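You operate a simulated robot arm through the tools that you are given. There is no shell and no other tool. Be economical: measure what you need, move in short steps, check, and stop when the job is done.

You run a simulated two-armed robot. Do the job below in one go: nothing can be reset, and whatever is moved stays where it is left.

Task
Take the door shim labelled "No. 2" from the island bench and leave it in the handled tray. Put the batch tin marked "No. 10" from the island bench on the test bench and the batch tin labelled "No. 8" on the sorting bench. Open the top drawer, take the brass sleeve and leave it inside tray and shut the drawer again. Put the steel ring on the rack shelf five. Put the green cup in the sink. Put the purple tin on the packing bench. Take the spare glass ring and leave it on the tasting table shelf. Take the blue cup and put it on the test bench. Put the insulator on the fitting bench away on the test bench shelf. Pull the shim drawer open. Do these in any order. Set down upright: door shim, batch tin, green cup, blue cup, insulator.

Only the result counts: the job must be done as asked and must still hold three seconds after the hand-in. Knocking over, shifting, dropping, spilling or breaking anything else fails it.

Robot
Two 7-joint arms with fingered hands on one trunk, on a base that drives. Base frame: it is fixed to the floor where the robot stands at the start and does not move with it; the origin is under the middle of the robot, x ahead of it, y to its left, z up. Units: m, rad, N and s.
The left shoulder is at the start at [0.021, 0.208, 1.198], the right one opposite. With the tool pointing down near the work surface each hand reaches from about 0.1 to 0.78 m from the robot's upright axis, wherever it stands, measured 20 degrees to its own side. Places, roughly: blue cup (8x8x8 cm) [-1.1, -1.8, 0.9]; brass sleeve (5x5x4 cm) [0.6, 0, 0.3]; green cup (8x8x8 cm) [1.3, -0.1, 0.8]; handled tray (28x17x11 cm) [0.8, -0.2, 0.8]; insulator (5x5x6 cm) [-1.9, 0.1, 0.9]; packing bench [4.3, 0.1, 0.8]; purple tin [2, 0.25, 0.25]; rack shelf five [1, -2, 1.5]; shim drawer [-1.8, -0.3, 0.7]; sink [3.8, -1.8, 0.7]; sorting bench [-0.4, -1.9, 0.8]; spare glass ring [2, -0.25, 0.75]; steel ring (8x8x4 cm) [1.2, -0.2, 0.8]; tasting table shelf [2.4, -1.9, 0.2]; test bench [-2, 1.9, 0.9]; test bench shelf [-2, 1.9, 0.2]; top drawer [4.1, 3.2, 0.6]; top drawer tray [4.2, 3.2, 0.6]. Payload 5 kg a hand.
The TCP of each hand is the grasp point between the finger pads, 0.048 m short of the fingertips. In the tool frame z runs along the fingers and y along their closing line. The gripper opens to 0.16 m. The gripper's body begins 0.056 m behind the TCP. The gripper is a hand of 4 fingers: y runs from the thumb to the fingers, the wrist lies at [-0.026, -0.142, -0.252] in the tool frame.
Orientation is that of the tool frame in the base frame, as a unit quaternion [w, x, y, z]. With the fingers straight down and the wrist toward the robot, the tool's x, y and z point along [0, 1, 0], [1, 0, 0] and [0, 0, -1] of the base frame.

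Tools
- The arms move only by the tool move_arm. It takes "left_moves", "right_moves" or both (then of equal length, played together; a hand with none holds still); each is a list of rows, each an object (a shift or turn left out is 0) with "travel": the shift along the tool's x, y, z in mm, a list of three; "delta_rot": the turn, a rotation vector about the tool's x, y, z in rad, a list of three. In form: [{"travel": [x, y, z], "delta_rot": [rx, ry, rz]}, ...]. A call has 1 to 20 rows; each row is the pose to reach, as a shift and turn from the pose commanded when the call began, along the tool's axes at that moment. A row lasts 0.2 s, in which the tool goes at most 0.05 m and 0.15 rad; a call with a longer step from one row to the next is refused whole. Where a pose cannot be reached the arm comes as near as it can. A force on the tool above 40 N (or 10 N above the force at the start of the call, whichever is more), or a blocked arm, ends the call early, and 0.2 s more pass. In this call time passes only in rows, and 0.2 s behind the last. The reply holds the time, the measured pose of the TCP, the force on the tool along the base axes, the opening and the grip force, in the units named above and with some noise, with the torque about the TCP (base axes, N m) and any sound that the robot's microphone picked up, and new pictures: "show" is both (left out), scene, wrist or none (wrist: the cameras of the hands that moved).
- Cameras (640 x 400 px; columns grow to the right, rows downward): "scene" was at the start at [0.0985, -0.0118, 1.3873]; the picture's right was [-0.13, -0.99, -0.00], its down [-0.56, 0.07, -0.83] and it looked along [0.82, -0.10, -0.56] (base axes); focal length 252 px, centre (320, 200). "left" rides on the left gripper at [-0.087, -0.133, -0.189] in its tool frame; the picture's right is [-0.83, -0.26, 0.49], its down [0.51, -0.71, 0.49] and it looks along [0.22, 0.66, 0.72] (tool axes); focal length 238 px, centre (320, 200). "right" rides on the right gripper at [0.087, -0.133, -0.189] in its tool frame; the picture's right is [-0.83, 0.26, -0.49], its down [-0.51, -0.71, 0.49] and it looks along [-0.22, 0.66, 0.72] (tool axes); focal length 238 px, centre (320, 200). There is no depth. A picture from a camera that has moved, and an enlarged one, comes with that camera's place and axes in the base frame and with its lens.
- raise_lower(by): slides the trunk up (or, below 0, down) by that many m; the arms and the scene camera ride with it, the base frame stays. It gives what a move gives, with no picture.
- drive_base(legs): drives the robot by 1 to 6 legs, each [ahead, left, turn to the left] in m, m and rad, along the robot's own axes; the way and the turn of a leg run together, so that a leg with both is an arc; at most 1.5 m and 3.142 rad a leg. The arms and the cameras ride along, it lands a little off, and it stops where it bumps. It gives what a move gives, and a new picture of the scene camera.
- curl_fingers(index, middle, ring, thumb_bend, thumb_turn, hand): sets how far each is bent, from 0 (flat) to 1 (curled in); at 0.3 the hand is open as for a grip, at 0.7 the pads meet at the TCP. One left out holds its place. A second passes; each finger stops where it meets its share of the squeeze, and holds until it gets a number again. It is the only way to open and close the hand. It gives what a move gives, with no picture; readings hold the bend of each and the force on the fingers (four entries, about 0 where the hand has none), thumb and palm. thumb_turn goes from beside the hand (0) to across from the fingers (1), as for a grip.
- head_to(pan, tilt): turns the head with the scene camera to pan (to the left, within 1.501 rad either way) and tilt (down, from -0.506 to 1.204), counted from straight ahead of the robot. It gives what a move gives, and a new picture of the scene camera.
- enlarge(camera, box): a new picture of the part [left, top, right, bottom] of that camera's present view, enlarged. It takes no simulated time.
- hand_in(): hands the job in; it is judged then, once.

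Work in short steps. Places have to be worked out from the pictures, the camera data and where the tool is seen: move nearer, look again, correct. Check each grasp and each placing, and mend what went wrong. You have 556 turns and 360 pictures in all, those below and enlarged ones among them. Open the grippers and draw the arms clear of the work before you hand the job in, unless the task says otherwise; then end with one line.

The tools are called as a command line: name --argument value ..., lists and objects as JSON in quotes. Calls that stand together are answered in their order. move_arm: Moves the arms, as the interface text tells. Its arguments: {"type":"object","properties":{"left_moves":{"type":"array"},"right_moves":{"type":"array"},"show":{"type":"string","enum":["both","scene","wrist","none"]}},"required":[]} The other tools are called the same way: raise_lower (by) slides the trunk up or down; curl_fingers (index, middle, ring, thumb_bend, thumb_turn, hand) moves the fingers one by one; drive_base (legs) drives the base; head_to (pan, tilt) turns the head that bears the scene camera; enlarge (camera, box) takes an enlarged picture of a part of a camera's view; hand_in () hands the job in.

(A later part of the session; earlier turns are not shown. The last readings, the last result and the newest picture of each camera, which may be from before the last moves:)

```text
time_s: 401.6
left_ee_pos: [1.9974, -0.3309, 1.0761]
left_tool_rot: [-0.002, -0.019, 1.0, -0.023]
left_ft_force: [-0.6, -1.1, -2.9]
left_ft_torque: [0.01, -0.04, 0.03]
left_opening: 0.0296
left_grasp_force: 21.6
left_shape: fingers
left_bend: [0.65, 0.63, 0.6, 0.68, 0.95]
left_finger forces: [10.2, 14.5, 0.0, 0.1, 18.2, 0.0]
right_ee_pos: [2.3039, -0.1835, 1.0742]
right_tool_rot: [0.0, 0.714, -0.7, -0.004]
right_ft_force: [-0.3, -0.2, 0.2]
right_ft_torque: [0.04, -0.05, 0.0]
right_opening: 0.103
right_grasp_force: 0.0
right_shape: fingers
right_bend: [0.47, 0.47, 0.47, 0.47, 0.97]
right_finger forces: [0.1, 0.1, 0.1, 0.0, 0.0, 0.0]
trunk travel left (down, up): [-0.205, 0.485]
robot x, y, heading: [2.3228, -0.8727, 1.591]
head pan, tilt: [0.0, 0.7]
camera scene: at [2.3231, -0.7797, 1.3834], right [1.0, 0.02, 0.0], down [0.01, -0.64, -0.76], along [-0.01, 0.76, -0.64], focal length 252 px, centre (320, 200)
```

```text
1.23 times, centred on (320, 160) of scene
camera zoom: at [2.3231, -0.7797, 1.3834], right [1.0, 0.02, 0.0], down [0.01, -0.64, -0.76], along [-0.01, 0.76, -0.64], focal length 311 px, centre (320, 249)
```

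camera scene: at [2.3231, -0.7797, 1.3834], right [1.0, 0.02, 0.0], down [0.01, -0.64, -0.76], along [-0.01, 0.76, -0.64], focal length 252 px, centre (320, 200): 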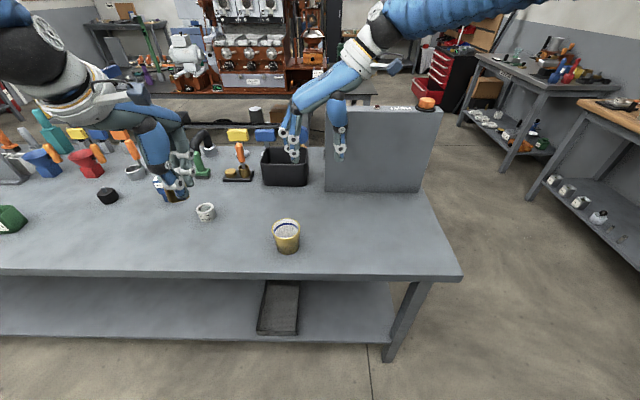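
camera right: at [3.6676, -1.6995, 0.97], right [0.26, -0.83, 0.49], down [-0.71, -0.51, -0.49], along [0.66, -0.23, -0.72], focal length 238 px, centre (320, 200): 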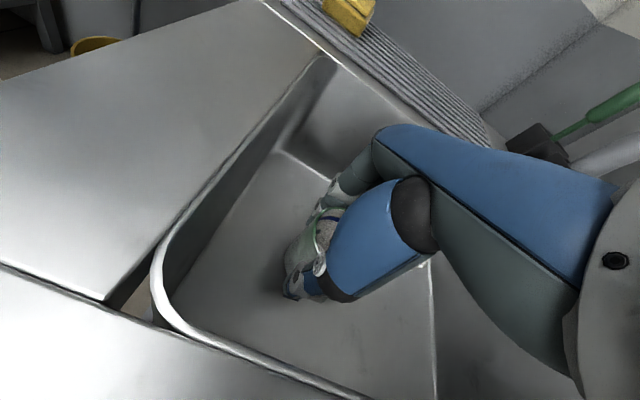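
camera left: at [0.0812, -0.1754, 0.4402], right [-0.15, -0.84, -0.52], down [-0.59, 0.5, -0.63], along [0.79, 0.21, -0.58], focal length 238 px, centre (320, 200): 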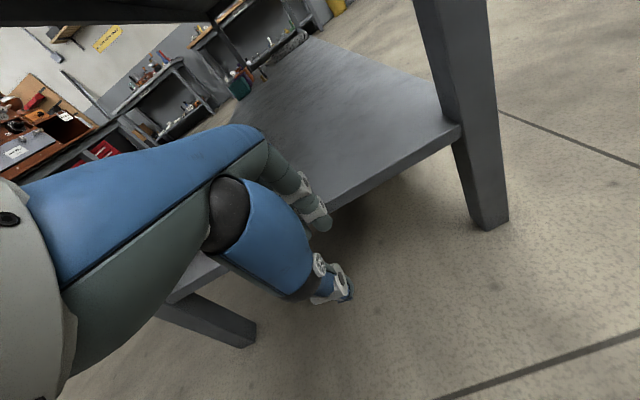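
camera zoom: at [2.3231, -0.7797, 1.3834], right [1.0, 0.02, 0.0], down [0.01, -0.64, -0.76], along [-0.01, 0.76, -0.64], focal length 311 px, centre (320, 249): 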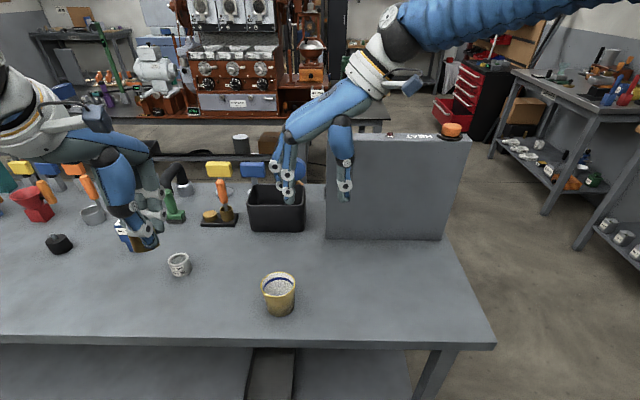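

A ring-like item is at the left on the bench. I zoom on it.

enlarge --camera "scene" --box '[150, 170, 310, 270]'

enlarge --camera "scene" --box '[220, 90, 460, 220]'

```text
4.00 times, centred on (230, 220) of scene
camera zoom: at [2.3231, -0.7797, 1.3834], right [1.0, 0.02, 0.0], down [0.01, -0.64, -0.76], along [-0.01, 0.76, -0.64], focal length 1010 px, centre (680, 120)
```

zoom: 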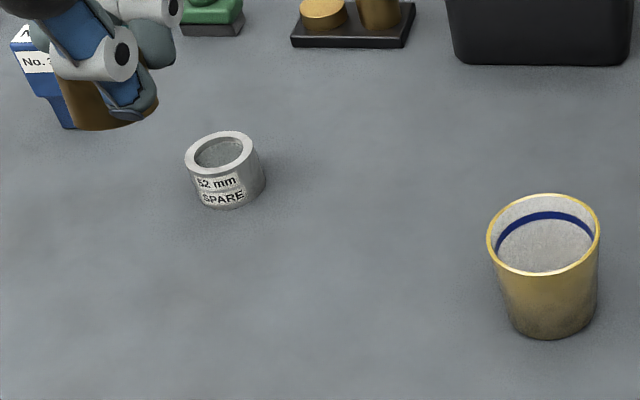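

```text
2.67 times, centred on (340, 155) of scene
camera zoom: at [2.3231, -0.7797, 1.3834], right [1.0, 0.02, 0.0], down [0.01, -0.64, -0.76], along [-0.01, 0.76, -0.64], focal length 673 px, centre (267, 320)
```

zoom: 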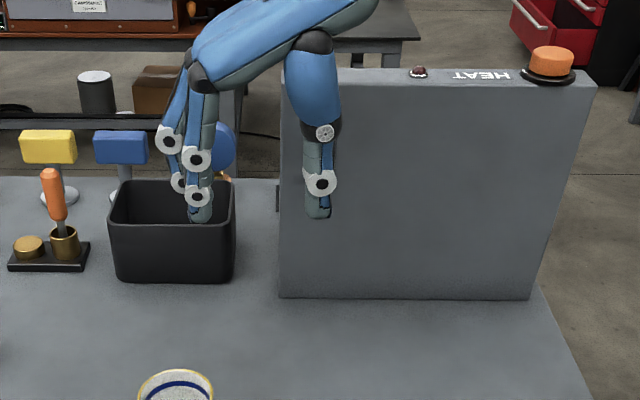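

It is the ring marked "52 mm SPARE", at (1.939, −0.182). I strafe left 0.365 m so the right hand is above it.

drive_base --legs '[[0, 0.365, 0]]'

enlarge --camera "right" --box '[0, 0, 640, 400]'

```text
time_s: 404.0
left_ee_pos: [1.6236, -0.3392, 1.0757]
left_tool_rot: [-0.001, -0.02, 1.0, -0.022]
left_ft_force: [-0.7, -0.3, -3.3]
left_ft_torque: [0.02, -0.08, -0.02]
left_opening: 0.0297
left_grasp_force: 21.5
left_shape: fingers
left_bend: [0.65, 0.63, 0.6, 0.68, 0.95]
left_finger forces: [10.3, 14.5, 0.0, 0.1, 18.1, 0.0]
right_ee_pos: [1.9279, -0.1914, 1.0742]
right_tool_rot: [-0.001, 0.716, -0.698, -0.004]
right_ft_force: [-1.0, -0.9, 0.1]
right_ft_torque: [0.02, -0.1, 0.03]
right_opening: 0.1032
right_grasp_force: 0.0
right_shape: fingers
right_bend: [0.47, 0.47, 0.47, 0.47, 0.97]
right_finger forces: [0.0, 0.0, 0.1, 0.1, 0.0, 0.0]
trunk travel left (down, up): [-0.205, 0.485]
robot x, y, heading: [1.9537, -0.8814, 1.594]
head pan, tilt: [0.0, 0.7]
camera scene: at [1.9509, -0.7874, 1.3834], right [1.0, 0.02, 0.0], down [0.02, -0.64, -0.76], along [-0.02, 0.76, -0.64], focal length 252 px, centre (320, 200)
```

scene: 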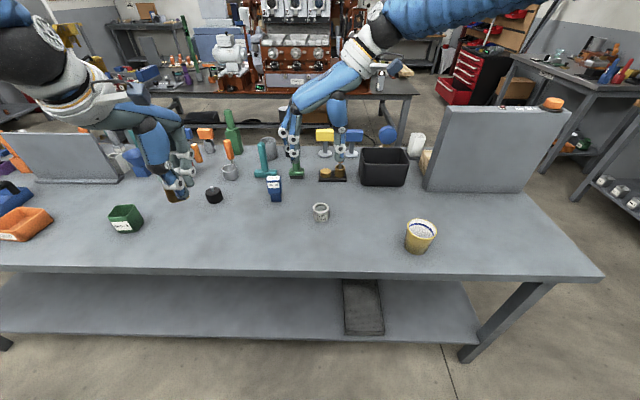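

```text
1.00 times, centred on (320, 200) of right
camera zoom: at [2.0647, -0.2749, 1.2633], right [-0.28, 0.82, 0.49], down [0.69, 0.53, -0.49], along [-0.66, 0.21, -0.72], focal length 238 px, centre (320, 200)
```

zoom: 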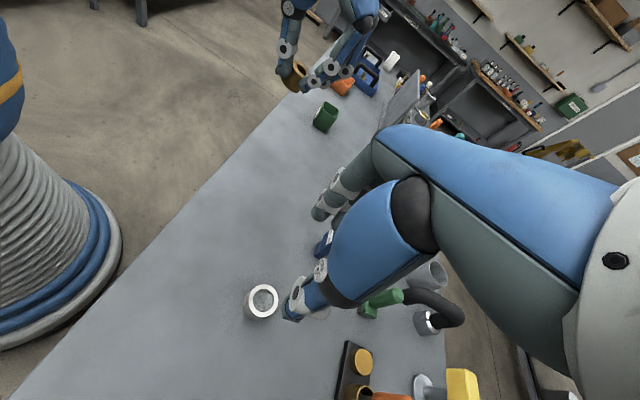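

Ring centre (1.939, −0.181). I correct and descend around it, then close.

move_arm --right_moves '[{"travel": [-10, -11, 40]}, {"travel": [-10, -11, 85]}, {"travel": [-10, -11, 130]}, {"travel": [-10, -11, 172]}, {"travel": [-10, -11, 200]}, {"travel": [-10, -11, 211]}]' --show "wrist"

```text
time_s: 405.4
left_ee_pos: [1.6242, -0.3398, 1.0769]
left_tool_rot: [-0.002, -0.021, 1.0, -0.023]
left_ft_force: [0.0, -0.8, -2.7]
left_ft_torque: [0.0, -0.06, 0.04]
left_opening: 0.0294
left_grasp_force: 21.2
left_shape: fingers
left_bend: [0.65, 0.63, 0.6, 0.68, 0.95]
left_finger forces: [10.1, 14.5, 0.0, 0.0, 18.2, 0.0]
right_ee_pos: [1.9396, -0.1783, 0.8622]
right_tool_rot: [-0.002, 0.715, -0.699, -0.005]
right_ft_force: [0.8, -0.4, 0.1]
right_ft_torque: [0.0, 0.02, 0.0]
right_opening: 0.1032
right_grasp_force: 0.1
right_shape: fingers
right_bend: [0.47, 0.47, 0.47, 0.47, 0.97]
right_finger forces: [0.1, 0.0, 0.0, 0.0, 0.1, 0.1]
trunk travel left (down, up): [-0.205, 0.485]
robot x, y, heading: [1.9566, -0.8815, 1.588]
head pan, tilt: [0.0, 0.7]
camera right: at [2.0764, -0.2626, 1.0522], right [-0.28, 0.82, 0.49], down [0.69, 0.53, -0.49], along [-0.66, 0.21, -0.72], focal length 238 px, centre (320, 200)
```

right: 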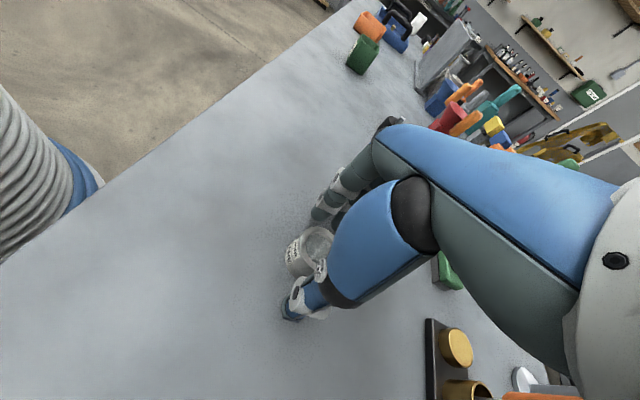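

I close gently on the glass ring.

curl_fingers --hand "right" --index 0.61 --middle 0.61 --ring 0.58 --thumb_bend 0.61

enlarge --camera "right" --box '[220, 180, 420, 350]'

```text
time_s: 406.4
left_ee_pos: [1.6235, -0.3388, 1.0757]
left_tool_rot: [-0.002, -0.02, 1.0, -0.022]
left_ft_force: [-0.6, 0.6, -3.2]
left_ft_torque: [0.02, -0.03, -0.01]
left_opening: 0.0296
left_grasp_force: 21.4
left_shape: fingers
left_bend: [0.65, 0.63, 0.6, 0.68, 0.95]
left_finger forces: [10.2, 14.4, 0.1, 0.1, 18.2, 0.0]
right_ee_pos: [1.9408, -0.1788, 0.8644]
right_tool_rot: [-0.001, 0.716, -0.698, -0.004]
right_ft_force: [-0.8, 0.8, 0.4]
right_ft_torque: [0.01, -0.04, 0.0]
right_opening: 0.0567
right_grasp_force: 3.8
right_shape: fingers
right_bend: [0.59, 0.61, 0.57, 0.59, 0.97]
right_finger forces: [3.5, 0.3, 0.0, 0.1, 3.7, 0.0]
trunk travel left (down, up): [-0.205, 0.485]
robot x, y, heading: [1.9578, -0.879, 1.593]
head pan, tilt: [0.0, 0.7]
```

```text
2.35 times, centred on (320, 265) of right
camera zoom: at [2.0767, -0.2627, 1.0524], right [-0.28, 0.82, 0.49], down [0.69, 0.53, -0.49], along [-0.66, 0.21, -0.72], focal length 561 px, centre (320, 47)
```

zoom: 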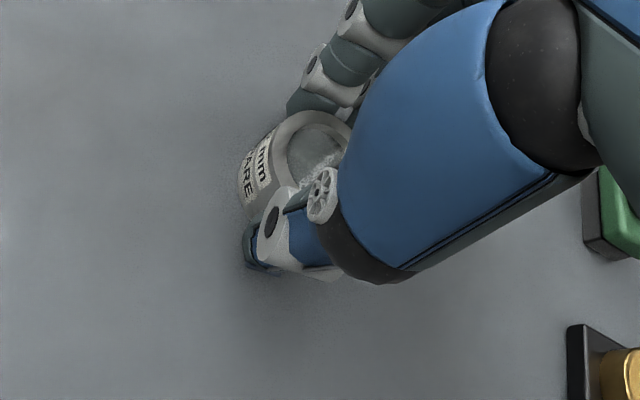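

Light contact (3.7 N). I tighten somewhat.

curl_fingers --hand "right" --index 0.65 --middle 0.65 --thumb_bend 0.64

move_arm --right_moves '[{"travel": [0, 0, -25]}, {"travel": [0, 0, -60]}, {"travel": [0, 0, -100]}, {"travel": [0, 0, -145]}, {"travel": [0, 0, -190]}]' --show "wrist"

```text
time_s: 407.4
left_ee_pos: [1.6234, -0.3387, 1.0771]
left_tool_rot: [-0.003, -0.021, 1.0, -0.023]
left_ft_force: [-0.5, 0.6, -3.3]
left_ft_torque: [0.01, -0.08, 0.01]
left_opening: 0.0294
left_grasp_force: 22.0
left_shape: fingers
left_bend: [0.65, 0.63, 0.6, 0.68, 0.95]
left_finger forces: [10.2, 14.3, 0.0, 0.0, 18.2, 0.1]
right_ee_pos: [1.9411, -0.1784, 0.8631]
right_tool_rot: [0.0, 0.716, -0.698, -0.005]
right_ft_force: [-0.6, 0.0, 0.6]
right_ft_torque: [0.01, -0.02, 0.01]
right_opening: 0.0554
right_grasp_force: 10.5
right_shape: fingers
right_bend: [0.6, 0.63, 0.57, 0.59, 0.97]
right_finger forces: [7.2, 3.1, 0.0, 0.1, 10.3, 0.1]
trunk travel left (down, up): [-0.205, 0.485]
robot x, y, heading: [1.9537, -0.8863, 1.593]
head pan, tilt: [0.0, 0.7]
```

```text
time_s: 408.6
left_ee_pos: [1.6236, -0.3402, 1.0778]
left_tool_rot: [-0.001, -0.02, 1.0, -0.022]
left_ft_force: [0.1, -1.4, -3.3]
left_ft_torque: [0.09, -0.04, 0.02]
left_opening: 0.0295
left_grasp_force: 21.7
left_shape: fingers
left_bend: [0.65, 0.63, 0.6, 0.68, 0.95]
left_finger forces: [10.1, 14.4, 0.0, 0.1, 18.3, 0.1]
right_ee_pos: [1.9409, -0.1808, 1.0545]
right_tool_rot: [-0.002, 0.715, -0.699, -0.005]
right_ft_force: [-0.4, -1.9, -3.4]
right_ft_torque: [0.08, 0.0, -0.05]
right_opening: 0.0556
right_grasp_force: 10.5
right_shape: fingers
right_bend: [0.6, 0.63, 0.57, 0.59, 0.97]
right_finger forces: [7.0, 2.8, 0.1, 0.0, 10.3, 0.0]
trunk travel left (down, up): [-0.205, 0.485]
robot x, y, heading: [1.9526, -0.8806, 1.593]
head pan, tilt: [0.0, 0.7]
camera right: at [2.0763, -0.2644, 1.2446], right [-0.28, 0.82, 0.49], down [0.69, 0.53, -0.49], along [-0.66, 0.21, -0.72], focal length 238 px, centre (320, 200)
```

right: 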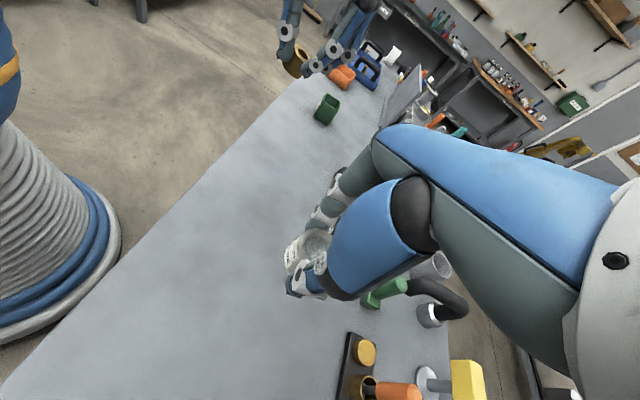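

The glass ring is held at 10 N. I turn round to the tasting table and look at its lower shelf.

drive_base --legs '[[0, 0, -3.16], [0, 0.4, 0]]'

head_to --pan 0.0 --tilt 0.75

enlarge --camera "scene" --box '[100, 60, 540, 320]'

```text
refused: -3.16 is not a number from -3.14159 to 3.14159
```

```text
time_s: 409.2
left_ee_pos: [1.6237, -0.3393, 1.0762]
left_tool_rot: [-0.002, -0.021, 1.0, -0.023]
left_ft_force: [0.9, 1.1, -4.0]
left_ft_torque: [0.0, -0.05, 0.01]
left_opening: 0.0297
left_grasp_force: 21.2
left_shape: fingers
left_bend: [0.65, 0.63, 0.6, 0.68, 0.95]
left_finger forces: [10.1, 14.4, 0.0, 0.0, 18.1, 0.0]
right_ee_pos: [1.9402, -0.1791, 1.0556]
right_tool_rot: [0.0, 0.715, -0.699, -0.004]
right_ft_force: [-0.3, -0.1, -1.9]
right_ft_torque: [-0.05, 0.0, 0.02]
right_opening: 0.0556
right_grasp_force: 10.0
right_shape: fingers
right_bend: [0.6, 0.63, 0.57, 0.59, 0.97]
right_finger forces: [7.0, 2.8, 0.0, 0.0, 10.2, 0.1]
trunk travel left (down, up): [-0.205, 0.485]
robot x, y, heading: [1.9532, -0.8851, 1.595]
head pan, tilt: [0.0, 0.75]
camera scene: at [1.9518, -0.789, 1.3791], right [1.0, 0.02, 0.0], down [0.02, -0.68, -0.73], along [-0.02, 0.73, -0.68], focal length 252 px, centre (320, 200)
```

scene: 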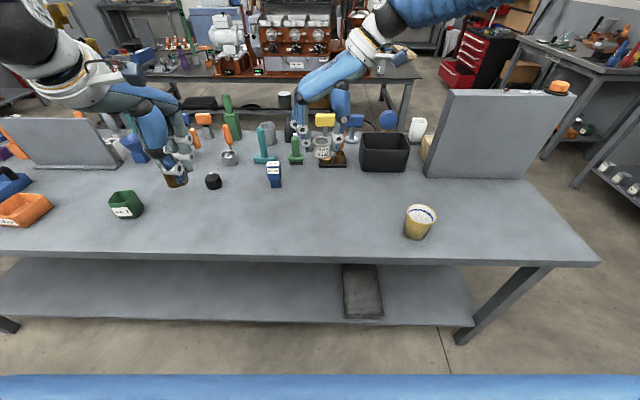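

```text
1.45 times, centred on (320, 190) of scene
camera zoom: at [1.9518, -0.789, 1.3791], right [1.0, 0.02, 0.0], down [0.02, -0.68, -0.73], along [-0.02, 0.73, -0.68], focal length 367 px, centre (320, 214)
```

zoom: 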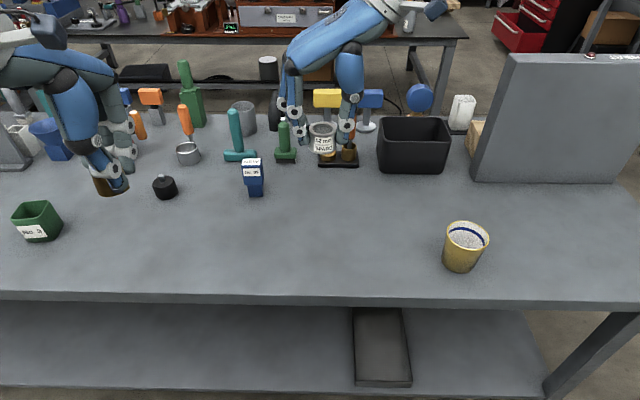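

I resend the turn within limits.

drive_base --legs '[[0, 0, -3.14], [0, 0.35, 0]]'

enlarge --camera "scene" --box '[60, 60, 560, 340]'

```text
time_s: 418.7
left_ee_pos: [2.6666, -1.3806, 1.0776]
left_tool_rot: [-0.023, 0.999, 0.048, 0.001]
left_ft_force: [0.3, -0.7, -3.8]
left_ft_torque: [-0.03, 0.11, -0.02]
left_opening: 0.0287
left_grasp_force: 22.0
left_shape: fingers
left_bend: [0.65, 0.63, 0.6, 0.68, 0.95]
left_finger forces: [10.3, 15.5, 0.1, 0.0, 18.0, 0.1]
right_ee_pos: [2.3587, -1.5596, 1.056]
right_tool_rot: [0.004, 0.678, 0.735, -0.001]
right_ft_force: [0.9, 0.6, 0.4]
right_ft_torque: [0.03, 0.09, 0.0]
right_opening: 0.0551
right_grasp_force: 9.7
right_shape: fingers
right_bend: [0.6, 0.63, 0.57, 0.59, 0.97]
right_finger forces: [6.9, 3.0, 0.1, 0.0, 10.1, 0.0]
trunk travel left (down, up): [-0.205, 0.485]
robot x, y, heading: [2.304, -0.8582, -1.494]
head pan, tilt: [0.0, 0.75]
camera scene: at [2.3151, -0.9499, 1.3792], right [-1.0, -0.08, 0.0], down [-0.05, 0.68, -0.73], along [0.06, -0.73, -0.68], focal length 252 px, centre (320, 200)
```

scene: 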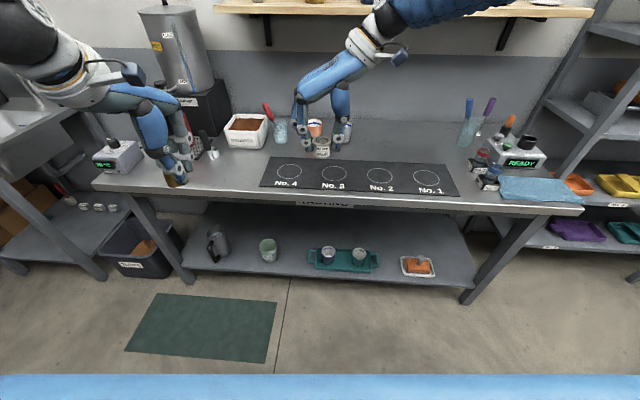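

```text
1.28 times, centred on (310, 200) of scene
camera zoom: at [2.3151, -0.9499, 1.3792], right [-1.0, -0.08, 0.0], down [-0.05, 0.68, -0.73], along [0.06, -0.73, -0.68], focal length 323 px, centre (333, 200)
```

zoom: 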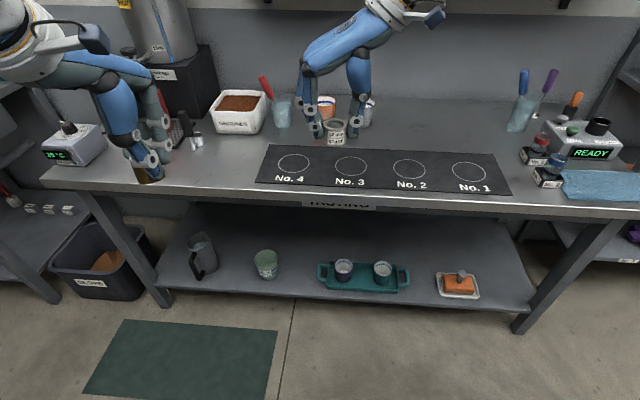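

This is the tasting table; its lower shelf has a free gap at x ≈ 2.54. I square up, strafe left and back a little.

drive_base --legs '[[0, 0, -0.077], [-0.1, 0.46, 0]]'

move_arm --right_moves '[{"travel": [8, -10, 0], "delta_rot": [0, 0, 0.143]}, {"travel": [16, -20, 0], "delta_rot": [0, 0, 0.286]}, {"travel": [24, -30, 0], "delta_rot": [0, 0, 0.428]}, {"travel": [32, -40, 0], "delta_rot": [0, 0, 0.571]}, {"travel": [40, -50, 0], "delta_rot": [0, 0, 0.714]}, {"travel": [48, -60, 0], "delta_rot": [0, 0, 0.857]}, {"travel": [56, -80, 0], "delta_rot": [0, 0, 1.0]}, {"travel": [64, -110, 0], "delta_rot": [0, 0, 1.142]}, {"travel": [72, -140, 0], "delta_rot": [0, 0, 1.285]}, {"travel": [80, -165, 0], "delta_rot": [0, 0, 1.428]}, {"travel": [80, -180, 0], "delta_rot": [0, 0, 1.571]}]'

```text
time_s: 422.0
left_ee_pos: [3.0852, -1.3053, 1.0764]
left_tool_rot: [-0.023, 1.0, 0.012, 0.001]
left_ft_force: [0.5, 0.4, -3.8]
left_ft_torque: [-0.03, 0.13, 0.02]
left_opening: 0.0287
left_grasp_force: 21.6
left_shape: fingers
left_bend: [0.65, 0.63, 0.6, 0.68, 0.95]
left_finger forces: [10.5, 15.3, 0.0, 0.1, 18.1, 0.1]
right_ee_pos: [2.7663, -1.4594, 1.0563]
right_tool_rot: [0.003, 0.704, 0.71, -0.001]
right_ft_force: [1.5, 0.0, -1.4]
right_ft_torque: [-0.04, 0.1, 0.05]
right_opening: 0.055
right_grasp_force: 10.0
right_shape: fingers
right_bend: [0.6, 0.64, 0.57, 0.59, 0.97]
right_finger forces: [6.8, 3.1, 0.0, 0.0, 10.1, 0.1]
trunk travel left (down, up): [-0.205, 0.485]
robot x, y, heading: [2.7631, -0.7553, -1.567]
head pan, tilt: [0.0, 0.75]
camera scene: at [2.7653, -0.85, 1.3792], right [-1.0, -0.01, 0.0], down [0.0, 0.68, -0.73], along [0.0, -0.73, -0.68], focal length 252 px, centre (320, 200)
```

scene: 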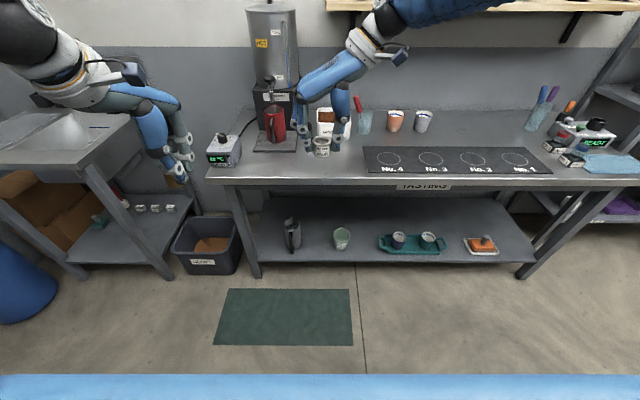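

```text
time_s: 424.4
left_ee_pos: [3.086, -1.3049, 1.077]
left_tool_rot: [-0.023, 1.0, 0.012, 0.002]
left_ft_force: [1.5, -0.1, -4.2]
left_ft_torque: [0.0, 0.11, -0.02]
left_opening: 0.0287
left_grasp_force: 21.7
left_shape: fingers
left_bend: [0.65, 0.63, 0.6, 0.68, 0.95]
left_finger forces: [10.3, 15.4, 0.1, 0.0, 18.1, 0.0]
right_ee_pos: [2.5833, -1.3799, 1.0533]
right_tool_rot: [0.004, 1.0, 0.002, 0.002]
right_ft_force: [1.8, 0.7, -2.0]
right_ft_torque: [-0.01, 0.08, -0.02]
right_opening: 0.055
right_grasp_force: 9.5
right_shape: fingers
right_bend: [0.6, 0.64, 0.57, 0.59, 0.97]
right_finger forces: [6.8, 3.0, 0.1, 0.0, 10.0, 0.0]
trunk travel left (down, up): [-0.205, 0.485]
robot x, y, heading: [2.7643, -0.7559, -1.565]
head pan, tilt: [0.0, 0.75]
camera scene: at [2.7657, -0.8502, 1.3791], right [-1.0, -0.01, 0.0], down [0.0, 0.68, -0.73], along [0.0, -0.73, -0.68], focal length 252 px, centre (320, 200)
camera right: at [2.6695, -1.2442, 1.2427], right [-0.84, -0.26, 0.49], down [-0.51, 0.7, -0.5], along [-0.21, -0.66, -0.72], focal length 238 px, centre (320, 200)
```

scene: 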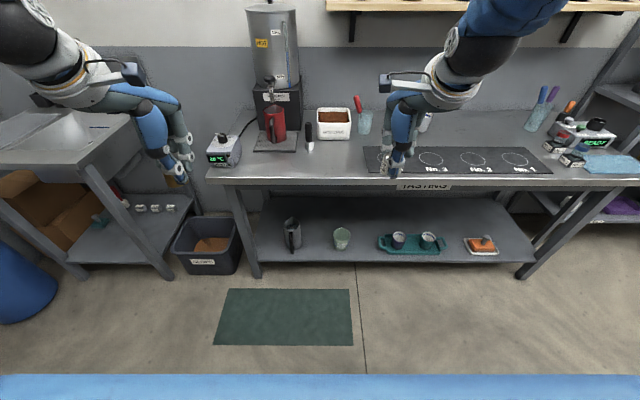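
right: 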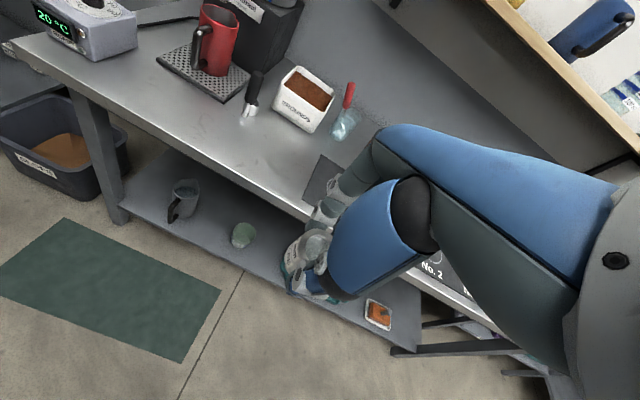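

The gap centre is x ≈ 2.525 and the shelf at about z = 0.235. I lower the trunk a bit, then draw the hand back and down in front of the table.

raise_lower --by -0.04

move_arm --right_moves '[{"travel": [-5, -25, 10]}, {"travel": [-10, -50, 25]}, {"travel": [-15, -65, 60]}, {"travel": [-20, -65, 105]}, {"travel": [-25, -65, 150]}, {"travel": [-30, -65, 195]}, {"travel": [-35, -65, 240]}, {"travel": [-40, -65, 285]}, {"travel": [-45, -65, 330]}, {"travel": [-50, -65, 375]}, {"travel": [-55, -60, 420]}, {"travel": [-58, -45, 465]}, {"travel": [-58, -25, 505]}, {"travel": [-58, 0, 540]}, {"travel": [-58, 25, 570]}, {"travel": [-58, 50, 595]}]'

```text
time_s: 425.2
left_ee_pos: [3.0849, -1.3046, 1.0372]
left_tool_rot: [-0.022, 1.0, 0.011, 0.002]
left_ft_force: [0.9, 0.6, -2.5]
left_ft_torque: [-0.03, 0.01, -0.02]
left_opening: 0.0285
left_grasp_force: 21.4
left_shape: fingers
left_bend: [0.65, 0.63, 0.6, 0.68, 0.95]
left_finger forces: [10.3, 15.2, 0.0, 0.0, 18.1, 0.1]
right_ee_pos: [2.583, -1.3799, 1.0138]
right_tool_rot: [0.005, 1.0, 0.004, 0.002]
right_ft_force: [0.1, 0.0, -0.7]
right_ft_torque: [-0.05, 0.0, -0.04]
right_opening: 0.055
right_grasp_force: 9.6
right_shape: fingers
right_bend: [0.6, 0.64, 0.57, 0.59, 0.97]
right_finger forces: [6.8, 3.0, 0.0, 0.1, 9.9, 0.0]
trunk travel left (down, up): [-0.165, 0.525]
robot x, y, heading: [2.7637, -0.7544, -1.565]
head pan, tilt: [0.0, 0.75]
```

```text
time_s: 428.6
left_ee_pos: [3.0846, -1.3047, 1.037]
left_tool_rot: [-0.023, 1.0, 0.012, 0.003]
left_ft_force: [-0.4, -0.2, -2.9]
left_ft_torque: [0.02, 0.03, 0.0]
left_opening: 0.0285
left_grasp_force: 21.6
left_shape: fingers
left_bend: [0.65, 0.63, 0.6, 0.68, 0.95]
left_finger forces: [10.0, 15.0, 0.1, 0.1, 18.2, 0.1]
right_ee_pos: [2.5261, -1.4312, 0.419]
right_tool_rot: [0.003, 1.0, 0.004, 0.003]
right_ft_force: [0.3, -0.4, -1.1]
right_ft_torque: [-0.01, -0.02, 0.03]
right_opening: 0.0543
right_grasp_force: 10.2
right_shape: fingers
right_bend: [0.6, 0.64, 0.57, 0.59, 0.97]
right_finger forces: [6.8, 3.1, 0.0, 0.0, 9.6, 0.0]
trunk travel left (down, up): [-0.165, 0.525]
robot x, y, heading: [2.7637, -0.7559, -1.56]
head pan, tilt: [0.0, 0.75]
camera scene: at [2.7643, -0.8507, 1.3391], right [-1.0, -0.01, 0.0], down [0.0, 0.68, -0.73], along [0.0, -0.73, -0.68], focal length 252 px, centre (320, 200)
camera right: at [2.6125, -1.296, 0.6083], right [-0.84, -0.26, 0.48], down [-0.51, 0.7, -0.5], along [-0.21, -0.66, -0.72], focal length 238 px, centre (320, 200)
```

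scene: 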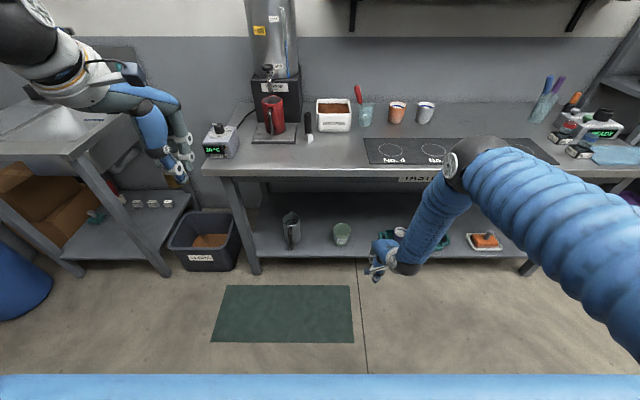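
right: 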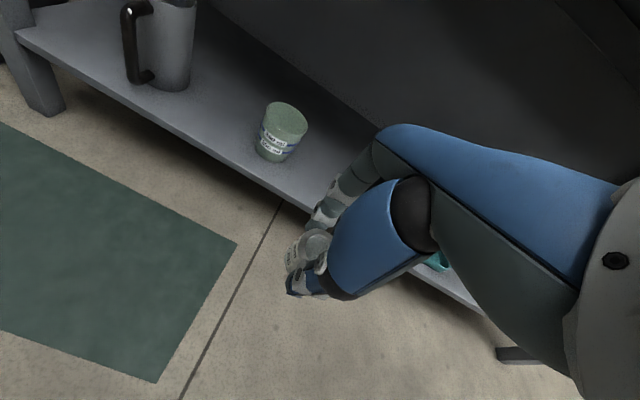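

I extend the arm further and lower so it straightens under the table edge.

move_arm --right_moves '[{"travel": [0, 20, 25]}, {"travel": [0, 40, 50]}, {"travel": [0, 60, 72]}, {"travel": [0, 72, 80]}]' --show "scene"

enlarge --camera "right" --box '[0, 0, 640, 400]'

```text
time_s: 429.6
left_ee_pos: [3.0839, -1.3057, 1.0373]
left_tool_rot: [-0.023, 1.0, 0.012, 0.003]
left_ft_force: [0.4, 0.0, -3.0]
left_ft_torque: [0.0, 0.02, -0.01]
left_opening: 0.0287
left_grasp_force: 21.9
left_shape: fingers
left_bend: [0.65, 0.63, 0.6, 0.68, 0.95]
left_finger forces: [9.9, 15.0, 0.1, 0.1, 18.1, 0.1]
right_ee_pos: [2.5298, -1.5044, 0.3392]
right_tool_rot: [0.002, 1.0, 0.004, 0.003]
right_ft_force: [-0.4, 0.8, -0.5]
right_ft_torque: [-0.06, -0.02, -0.04]
right_opening: 0.0548
right_grasp_force: 9.8
right_shape: fingers
right_bend: [0.6, 0.64, 0.57, 0.59, 0.97]
right_finger forces: [6.8, 3.2, 0.0, 0.0, 9.6, 0.0]
trunk travel left (down, up): [-0.165, 0.525]
robot x, y, heading: [2.7658, -0.757, -1.564]
head pan, tilt: [0.0, 0.75]
camera scene: at [2.7645, -0.8501, 1.3392], right [-1.0, -0.01, 0.0], down [0.0, 0.68, -0.73], along [0.0, -0.73, -0.68], focal length 252 px, centre (320, 200)
```

scene: 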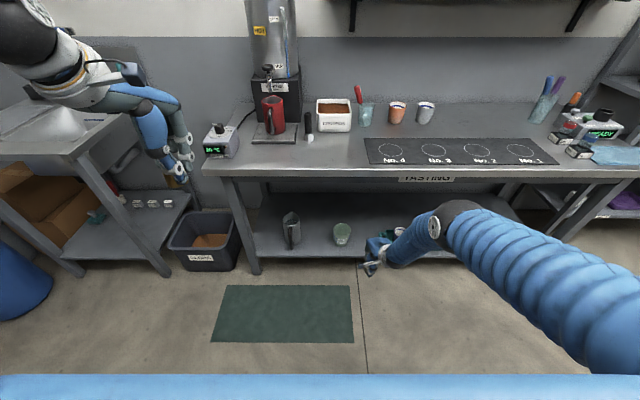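

```text
1.00 times, centred on (320, 200) of right
camera zoom: at [2.6151, -1.3697, 0.5282], right [-0.84, -0.26, 0.48], down [-0.51, 0.7, -0.5], along [-0.21, -0.66, -0.72], focal length 238 px, centre (320, 200)
```

zoom: 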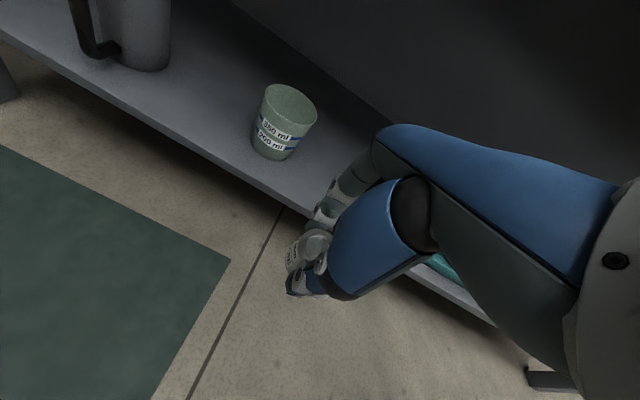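

The arm is low and straight. I drive forward 0.185 m to bring the ring over the shelf.

drive_base --legs '[[0.185, 0, 0]]'

enlarge --camera "right" --box '[0, 0, 640, 400]'

```text
time_s: 431.2
left_ee_pos: [3.0829, -1.4956, 1.036]
left_tool_rot: [-0.024, 1.0, 0.011, 0.002]
left_ft_force: [0.3, -1.6, -4.3]
left_ft_torque: [0.1, 0.05, -0.06]
left_opening: 0.0287
left_grasp_force: 21.8
left_shape: fingers
left_bend: [0.65, 0.63, 0.6, 0.68, 0.95]
left_finger forces: [10.0, 15.0, 0.0, 0.0, 18.1, 0.1]
right_ee_pos: [2.5278, -1.6955, 0.3383]
right_tool_rot: [0.002, 1.0, 0.002, 0.002]
right_ft_force: [-0.4, -0.4, -1.9]
right_ft_torque: [0.02, -0.02, 0.0]
right_opening: 0.0547
right_grasp_force: 10.0
right_shape: fingers
right_bend: [0.6, 0.64, 0.57, 0.59, 0.97]
right_finger forces: [6.9, 2.9, 0.0, 0.0, 9.6, 0.1]
trunk travel left (down, up): [-0.165, 0.525]
robot x, y, heading: [2.7653, -0.9422, -1.567]
head pan, tilt: [0.0, 0.75]
camera scene: at [2.7651, -1.0407, 1.339], right [-1.0, 0.0, 0.0], down [0.0, 0.68, -0.73], along [0.0, -0.73, -0.68], focal length 252 px, centre (320, 200)
```

scene: 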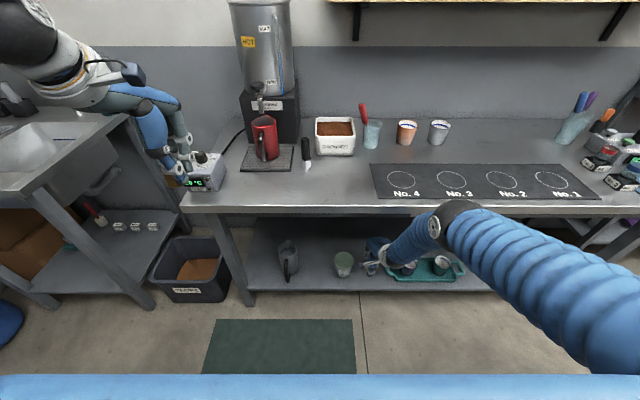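

```text
1.00 times, centred on (320, 200) of right
camera zoom: at [2.6143, -1.5592, 0.5279], right [-0.84, -0.26, 0.48], down [-0.51, 0.7, -0.5], along [-0.21, -0.66, -0.72], focal length 238 px, centre (320, 200)
```

zoom: 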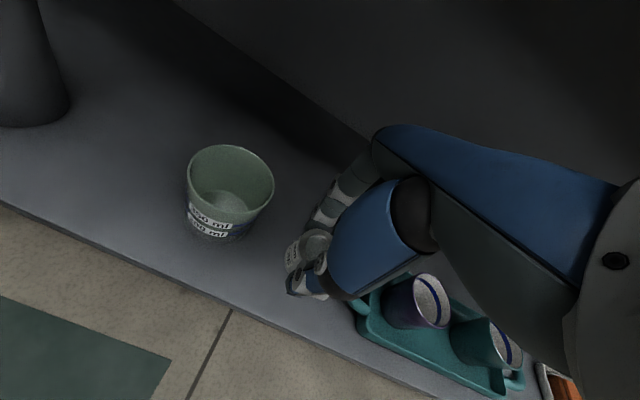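

The ring hangs over the gap between cup and tray. I lower in small steps to contact.

move_arm --right_moves '[{"travel": [0, 0, 12]}, {"travel": [0, 0, 22]}, {"travel": [0, 0, 28]}, {"travel": [0, 0, 33]}, {"travel": [0, 0, 38]}, {"travel": [0, 0, 43]}, {"travel": [0, 0, 48]}, {"travel": [0, 0, 53]}]' --show "none"

```text
time_s: 433.0
left_ee_pos: [3.0841, -1.4945, 1.0358]
left_tool_rot: [-0.022, 1.0, 0.011, 0.003]
left_ft_force: [-1.1, -1.4, -3.2]
left_ft_torque: [-0.06, 0.04, 0.03]
left_opening: 0.0288
left_grasp_force: 21.7
left_shape: fingers
left_bend: [0.65, 0.63, 0.6, 0.68, 0.95]
left_finger forces: [10.0, 14.9, 0.0, 0.0, 18.3, 0.1]
right_ee_pos: [2.5287, -1.6943, 0.2854]
right_tool_rot: [0.003, 1.0, 0.001, 0.002]
right_ft_force: [-0.4, -0.3, -0.8]
right_ft_torque: [0.01, -0.01, 0.04]
right_opening: 0.0548
right_grasp_force: 10.3
right_shape: fingers
right_bend: [0.6, 0.64, 0.57, 0.59, 0.97]
right_finger forces: [6.9, 3.1, 0.0, 0.0, 9.5, 0.0]
trunk travel left (down, up): [-0.165, 0.525]
robot x, y, heading: [2.7643, -0.9459, -1.57]
head pan, tilt: [0.0, 0.75]
```

Still free. I continue gently.

move_arm --right_moves '[{"travel": [0, 0, 4]}, {"travel": [0, 0, 8]}, {"travel": [0, 0, 12]}, {"travel": [0, 0, 16]}, {"travel": [0, 0, 20]}, {"travel": [0, 0, 24]}]' --show "none"

```text
time_s: 434.4
left_ee_pos: [3.0837, -1.4946, 1.0361]
left_tool_rot: [-0.022, 1.0, 0.012, 0.003]
left_ft_force: [-0.4, 0.3, -2.0]
left_ft_torque: [-0.01, 0.03, -0.02]
left_opening: 0.0286
left_grasp_force: 21.3
left_shape: fingers
left_bend: [0.65, 0.63, 0.6, 0.68, 0.95]
left_finger forces: [9.9, 14.9, 0.0, 0.0, 18.2, 0.1]
right_ee_pos: [2.5294, -1.6862, 0.2692]
right_tool_rot: [0.003, 1.0, 0.002, 0.003]
right_ft_force: [-0.4, -1.0, 0.0]
right_ft_torque: [-0.03, 0.01, 0.0]
right_opening: 0.0548
right_grasp_force: 9.7
right_shape: fingers
right_bend: [0.6, 0.64, 0.57, 0.59, 0.97]
right_finger forces: [6.8, 3.2, 0.0, 0.1, 9.4, 0.0]
right hand out of reach, approached as far as the arm can: row 4, 5, 6
trunk travel left (down, up): [-0.165, 0.525]
robot x, y, heading: [2.761, -0.9422, -1.569]
head pan, tilt: [0.0, 0.75]
```

Arm limit again; I finish with the trunk in small steps.

raise_lower --by -0.006

```text
time_s: 434.9
left_ee_pos: [3.0835, -1.4954, 1.0315]
left_tool_rot: [-0.023, 1.0, 0.011, 0.002]
left_ft_force: [-0.1, -0.1, -3.7]
left_ft_torque: [-0.04, 0.06, 0.01]
left_opening: 0.0286
left_grasp_force: 21.8
left_shape: fingers
left_bend: [0.65, 0.63, 0.6, 0.68, 0.95]
left_finger forces: [10.0, 15.0, 0.1, 0.0, 18.3, 0.0]
right_ee_pos: [2.5294, -1.6871, 0.2653]
right_tool_rot: [0.003, 1.0, 0.001, 0.003]
right_ft_force: [-1.0, -0.1, -0.8]
right_ft_torque: [0.0, 0.02, 0.02]
right_opening: 0.0546
right_grasp_force: 10.2
right_shape: fingers
right_bend: [0.6, 0.64, 0.57, 0.59, 0.97]
right_finger forces: [7.0, 3.3, 0.0, 0.0, 9.9, 0.0]
trunk travel left (down, up): [-0.159, 0.531]
robot x, y, heading: [2.7681, -0.9398, -1.57]
head pan, tilt: [0.0, 0.75]
```

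raise_lower --by -0.006

enlarge --camera "right" --box '[200, 150, 460, 340]'

```text
time_s: 435.5
left_ee_pos: [3.0836, -1.4939, 1.0251]
left_tool_rot: [-0.022, 1.0, 0.011, 0.003]
left_ft_force: [0.7, -0.8, -3.0]
left_ft_torque: [-0.02, 0.02, 0.0]
left_opening: 0.0286
left_grasp_force: 21.6
left_shape: fingers
left_bend: [0.65, 0.63, 0.6, 0.68, 0.95]
left_finger forces: [10.0, 14.9, 0.0, 0.0, 18.3, 0.0]
right_ee_pos: [2.5278, -1.6892, 0.2612]
right_tool_rot: [0.005, 1.0, 0.002, 0.002]
right_ft_force: [-0.3, -2.0, 8.7]
right_ft_torque: [-0.07, -0.05, 0.02]
right_opening: 0.0513
right_grasp_force: 8.7
right_shape: fingers
right_bend: [0.61, 0.64, 0.57, 0.6, 0.97]
right_finger forces: [7.5, 2.8, 0.0, 0.0, 7.8, 0.0]
trunk travel left (down, up): [-0.153, 0.537]
robot x, y, heading: [2.7668, -0.9459, -1.566]
head pan, tilt: [0.0, 0.75]
```

```text
2.11 times, centred on (330, 245) of right
camera zoom: at [2.6145, -1.5525, 0.4491], right [-0.84, -0.26, 0.48], down [-0.51, 0.7, -0.5], along [-0.21, -0.66, -0.72], focal length 502 px, centre (299, 105)
```

zoom: 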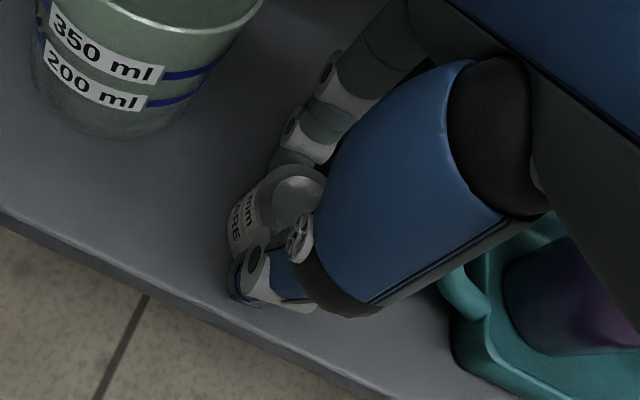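

Contact made on the shelf. I release and raise the trunk.

curl_fingers --hand "right" --index 0.48 --middle 0.48 --ring 0.48 --thumb_bend 0.48

raise_lower --by 0.1

enlarge --camera "right" --box '[100, 100, 540, 400]'

```text
time_s: 436.5
left_ee_pos: [3.0847, -1.4948, 1.0241]
left_tool_rot: [-0.022, 1.0, 0.011, 0.002]
left_ft_force: [-0.3, 0.9, -3.5]
left_ft_torque: [-0.05, -0.01, 0.01]
left_opening: 0.029
left_grasp_force: 21.4
left_shape: fingers
left_bend: [0.65, 0.63, 0.6, 0.68, 0.95]
left_finger forces: [10.1, 14.9, 0.0, 0.1, 18.3, 0.0]
right_ee_pos: [2.5285, -1.6863, 0.2575]
right_tool_rot: [0.003, 1.0, 0.001, 0.003]
right_ft_force: [0.4, -0.8, 0.2]
right_ft_torque: [-0.03, 0.0, 0.01]
right_opening: 0.0988
right_grasp_force: 0.1
right_shape: fingers
right_bend: [0.48, 0.48, 0.48, 0.48, 0.97]
right_finger forces: [0.0, 0.0, 0.1, 0.1, 0.1, 0.1]
trunk travel left (down, up): [-0.153, 0.537]
robot x, y, heading: [2.7613, -0.9426, -1.57]
head pan, tilt: [0.0, 0.75]
```

```text
time_s: 437.8
left_ee_pos: [3.0836, -1.4931, 1.1245]
left_tool_rot: [-0.024, 1.0, 0.012, 0.002]
left_ft_force: [1.0, 0.2, -4.3]
left_ft_torque: [-0.04, 0.01, 0.0]
left_opening: 0.0284
left_grasp_force: 21.5
left_shape: fingers
left_bend: [0.65, 0.63, 0.6, 0.68, 0.95]
left_finger forces: [9.9, 15.0, 0.0, 0.0, 18.3, 0.1]
right_ee_pos: [2.5289, -1.6862, 0.3586]
right_tool_rot: [0.004, 1.0, 0.002, 0.002]
right_ft_force: [0.8, -0.3, -0.2]
right_ft_torque: [-0.03, -0.02, -0.03]
right_opening: 0.0989
right_grasp_force: 0.0
right_shape: fingers
right_bend: [0.48, 0.48, 0.48, 0.48, 0.97]
right_finger forces: [0.0, 0.1, 0.0, 0.0, 0.0, 0.0]
trunk travel left (down, up): [-0.253, 0.437]
robot x, y, heading: [2.7617, -0.9433, -1.57]
head pan, tilt: [0.0, 0.75]
```

```text
1.33 times, centred on (320, 250) of right
camera zoom: at [2.6143, -1.5513, 0.5472], right [-0.84, -0.26, 0.48], down [-0.51, 0.7, -0.5], along [-0.21, -0.66, -0.72], focal length 318 px, centre (320, 133)
```

zoom: 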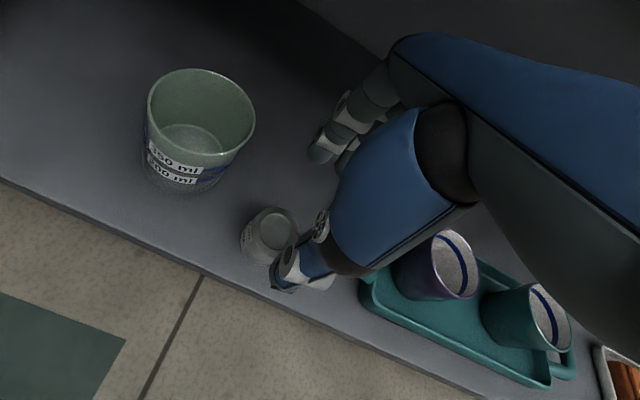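

The glass ring stands on the shelf. I back out and bring the right arm up.

drive_base --legs '[[-0.19, 0, 0]]'

move_arm --right_moves '[{"travel": [0, -8, -5]}, {"travel": [0, -18, -12]}, {"travel": [0, -30, -22]}, {"travel": [0, -50, -36]}, {"travel": [0, -75, -60]}, {"travel": [0, -100, -95]}, {"travel": [0, -120, -135]}, {"travel": [0, -125, -180]}, {"travel": [0, -125, -225]}, {"travel": [0, -125, -270]}, {"travel": [0, -125, -315]}, {"travel": [0, -125, -360]}, {"travel": [0, -125, -405]}, {"travel": [0, -125, -450]}, {"travel": [0, -125, -495]}, {"travel": [0, -125, -540]}, {"travel": [0, -120, -585]}, {"travel": [0, -110, -630]}, {"travel": [0, -100, -670]}]' --show "scene"

```text
time_s: 439.4
left_ee_pos: [3.0822, -1.3027, 1.1258]
left_tool_rot: [-0.022, 1.0, 0.01, 0.002]
left_ft_force: [-0.7, 1.1, -2.7]
left_ft_torque: [-0.12, 0.02, 0.04]
left_opening: 0.0283
left_grasp_force: 21.2
left_shape: fingers
left_bend: [0.65, 0.63, 0.6, 0.68, 0.95]
left_finger forces: [10.0, 14.8, 0.1, 0.1, 18.4, 0.1]
right_ee_pos: [2.526, -1.4948, 0.3597]
right_tool_rot: [0.003, 1.0, 0.001, 0.003]
right_ft_force: [0.5, -0.6, 1.7]
right_ft_torque: [-0.01, -0.01, 0.02]
right_opening: 0.099
right_grasp_force: 0.0
right_shape: fingers
right_bend: [0.48, 0.48, 0.48, 0.48, 0.97]
right_finger forces: [0.0, 0.1, 0.0, 0.0, 0.0, 0.0]
trunk travel left (down, up): [-0.253, 0.437]
robot x, y, heading: [2.7634, -0.7521, -1.574]
head pan, tilt: [0.0, 0.75]
camera scene: at [2.7645, -0.8459, 1.4273], right [-1.0, 0.0, 0.0], down [0.0, 0.68, -0.73], along [0.0, -0.73, -0.68], focal length 252 px, centre (320, 200)
```

scene: 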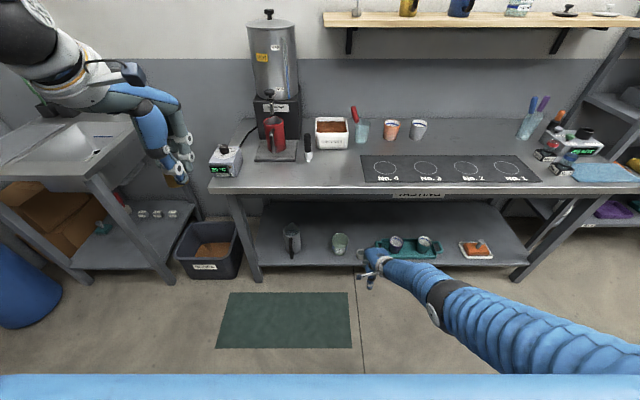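

```text
time_s: 442.3
left_ee_pos: [3.082, -1.3029, 1.1264]
left_tool_rot: [-0.022, 1.0, 0.01, 0.002]
left_ft_force: [0.9, 1.3, -2.5]
left_ft_torque: [-0.13, 0.08, 0.02]
left_opening: 0.0288
left_grasp_force: 21.0
left_shape: fingers
left_bend: [0.65, 0.63, 0.6, 0.68, 0.95]
left_finger forces: [9.9, 14.8, 0.1, 0.1, 18.5, 0.0]
right_ee_pos: [2.5404, -1.6453, 0.5497]
right_tool_rot: [-0.013, 1.0, -0.002, 0.002]
right_ft_force: [-0.2, 2.6, -6.7]
right_ft_torque: [-0.42, -0.11, -0.04]
right_opening: 0.099
right_grasp_force: 3.3
right_shape: fingers
right_bend: [0.48, 0.48, 0.48, 0.48, 0.98]
right_finger forces: [0.0, 0.0, 0.1, 0.1, 0.0, 6.8]
right hand out of reach, approached as far as the arm can: row 1, 2, 3, 4, 5, 6, 7, 8, 9, 10, 11, 12, 13, 14
trunk travel left (down, up): [-0.253, 0.437]
robot x, y, heading: [2.7617, -0.7525, -1.571]
head pan, tilt: [0.0, 0.75]
stopped in row 14 (right hand): the force on the tool passed its limit (the readings are from after the stop); the commanded pose is now the measured one
camera scene: at [2.7649, -0.8461, 1.4274], right [-1.0, 0.0, 0.0], down [0.0, 0.68, -0.73], along [0.0, -0.73, -0.68], focal length 252 px, centre (320, 200)
```

scene: 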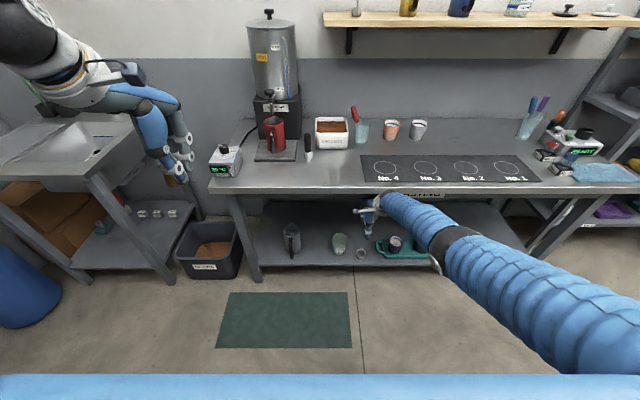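

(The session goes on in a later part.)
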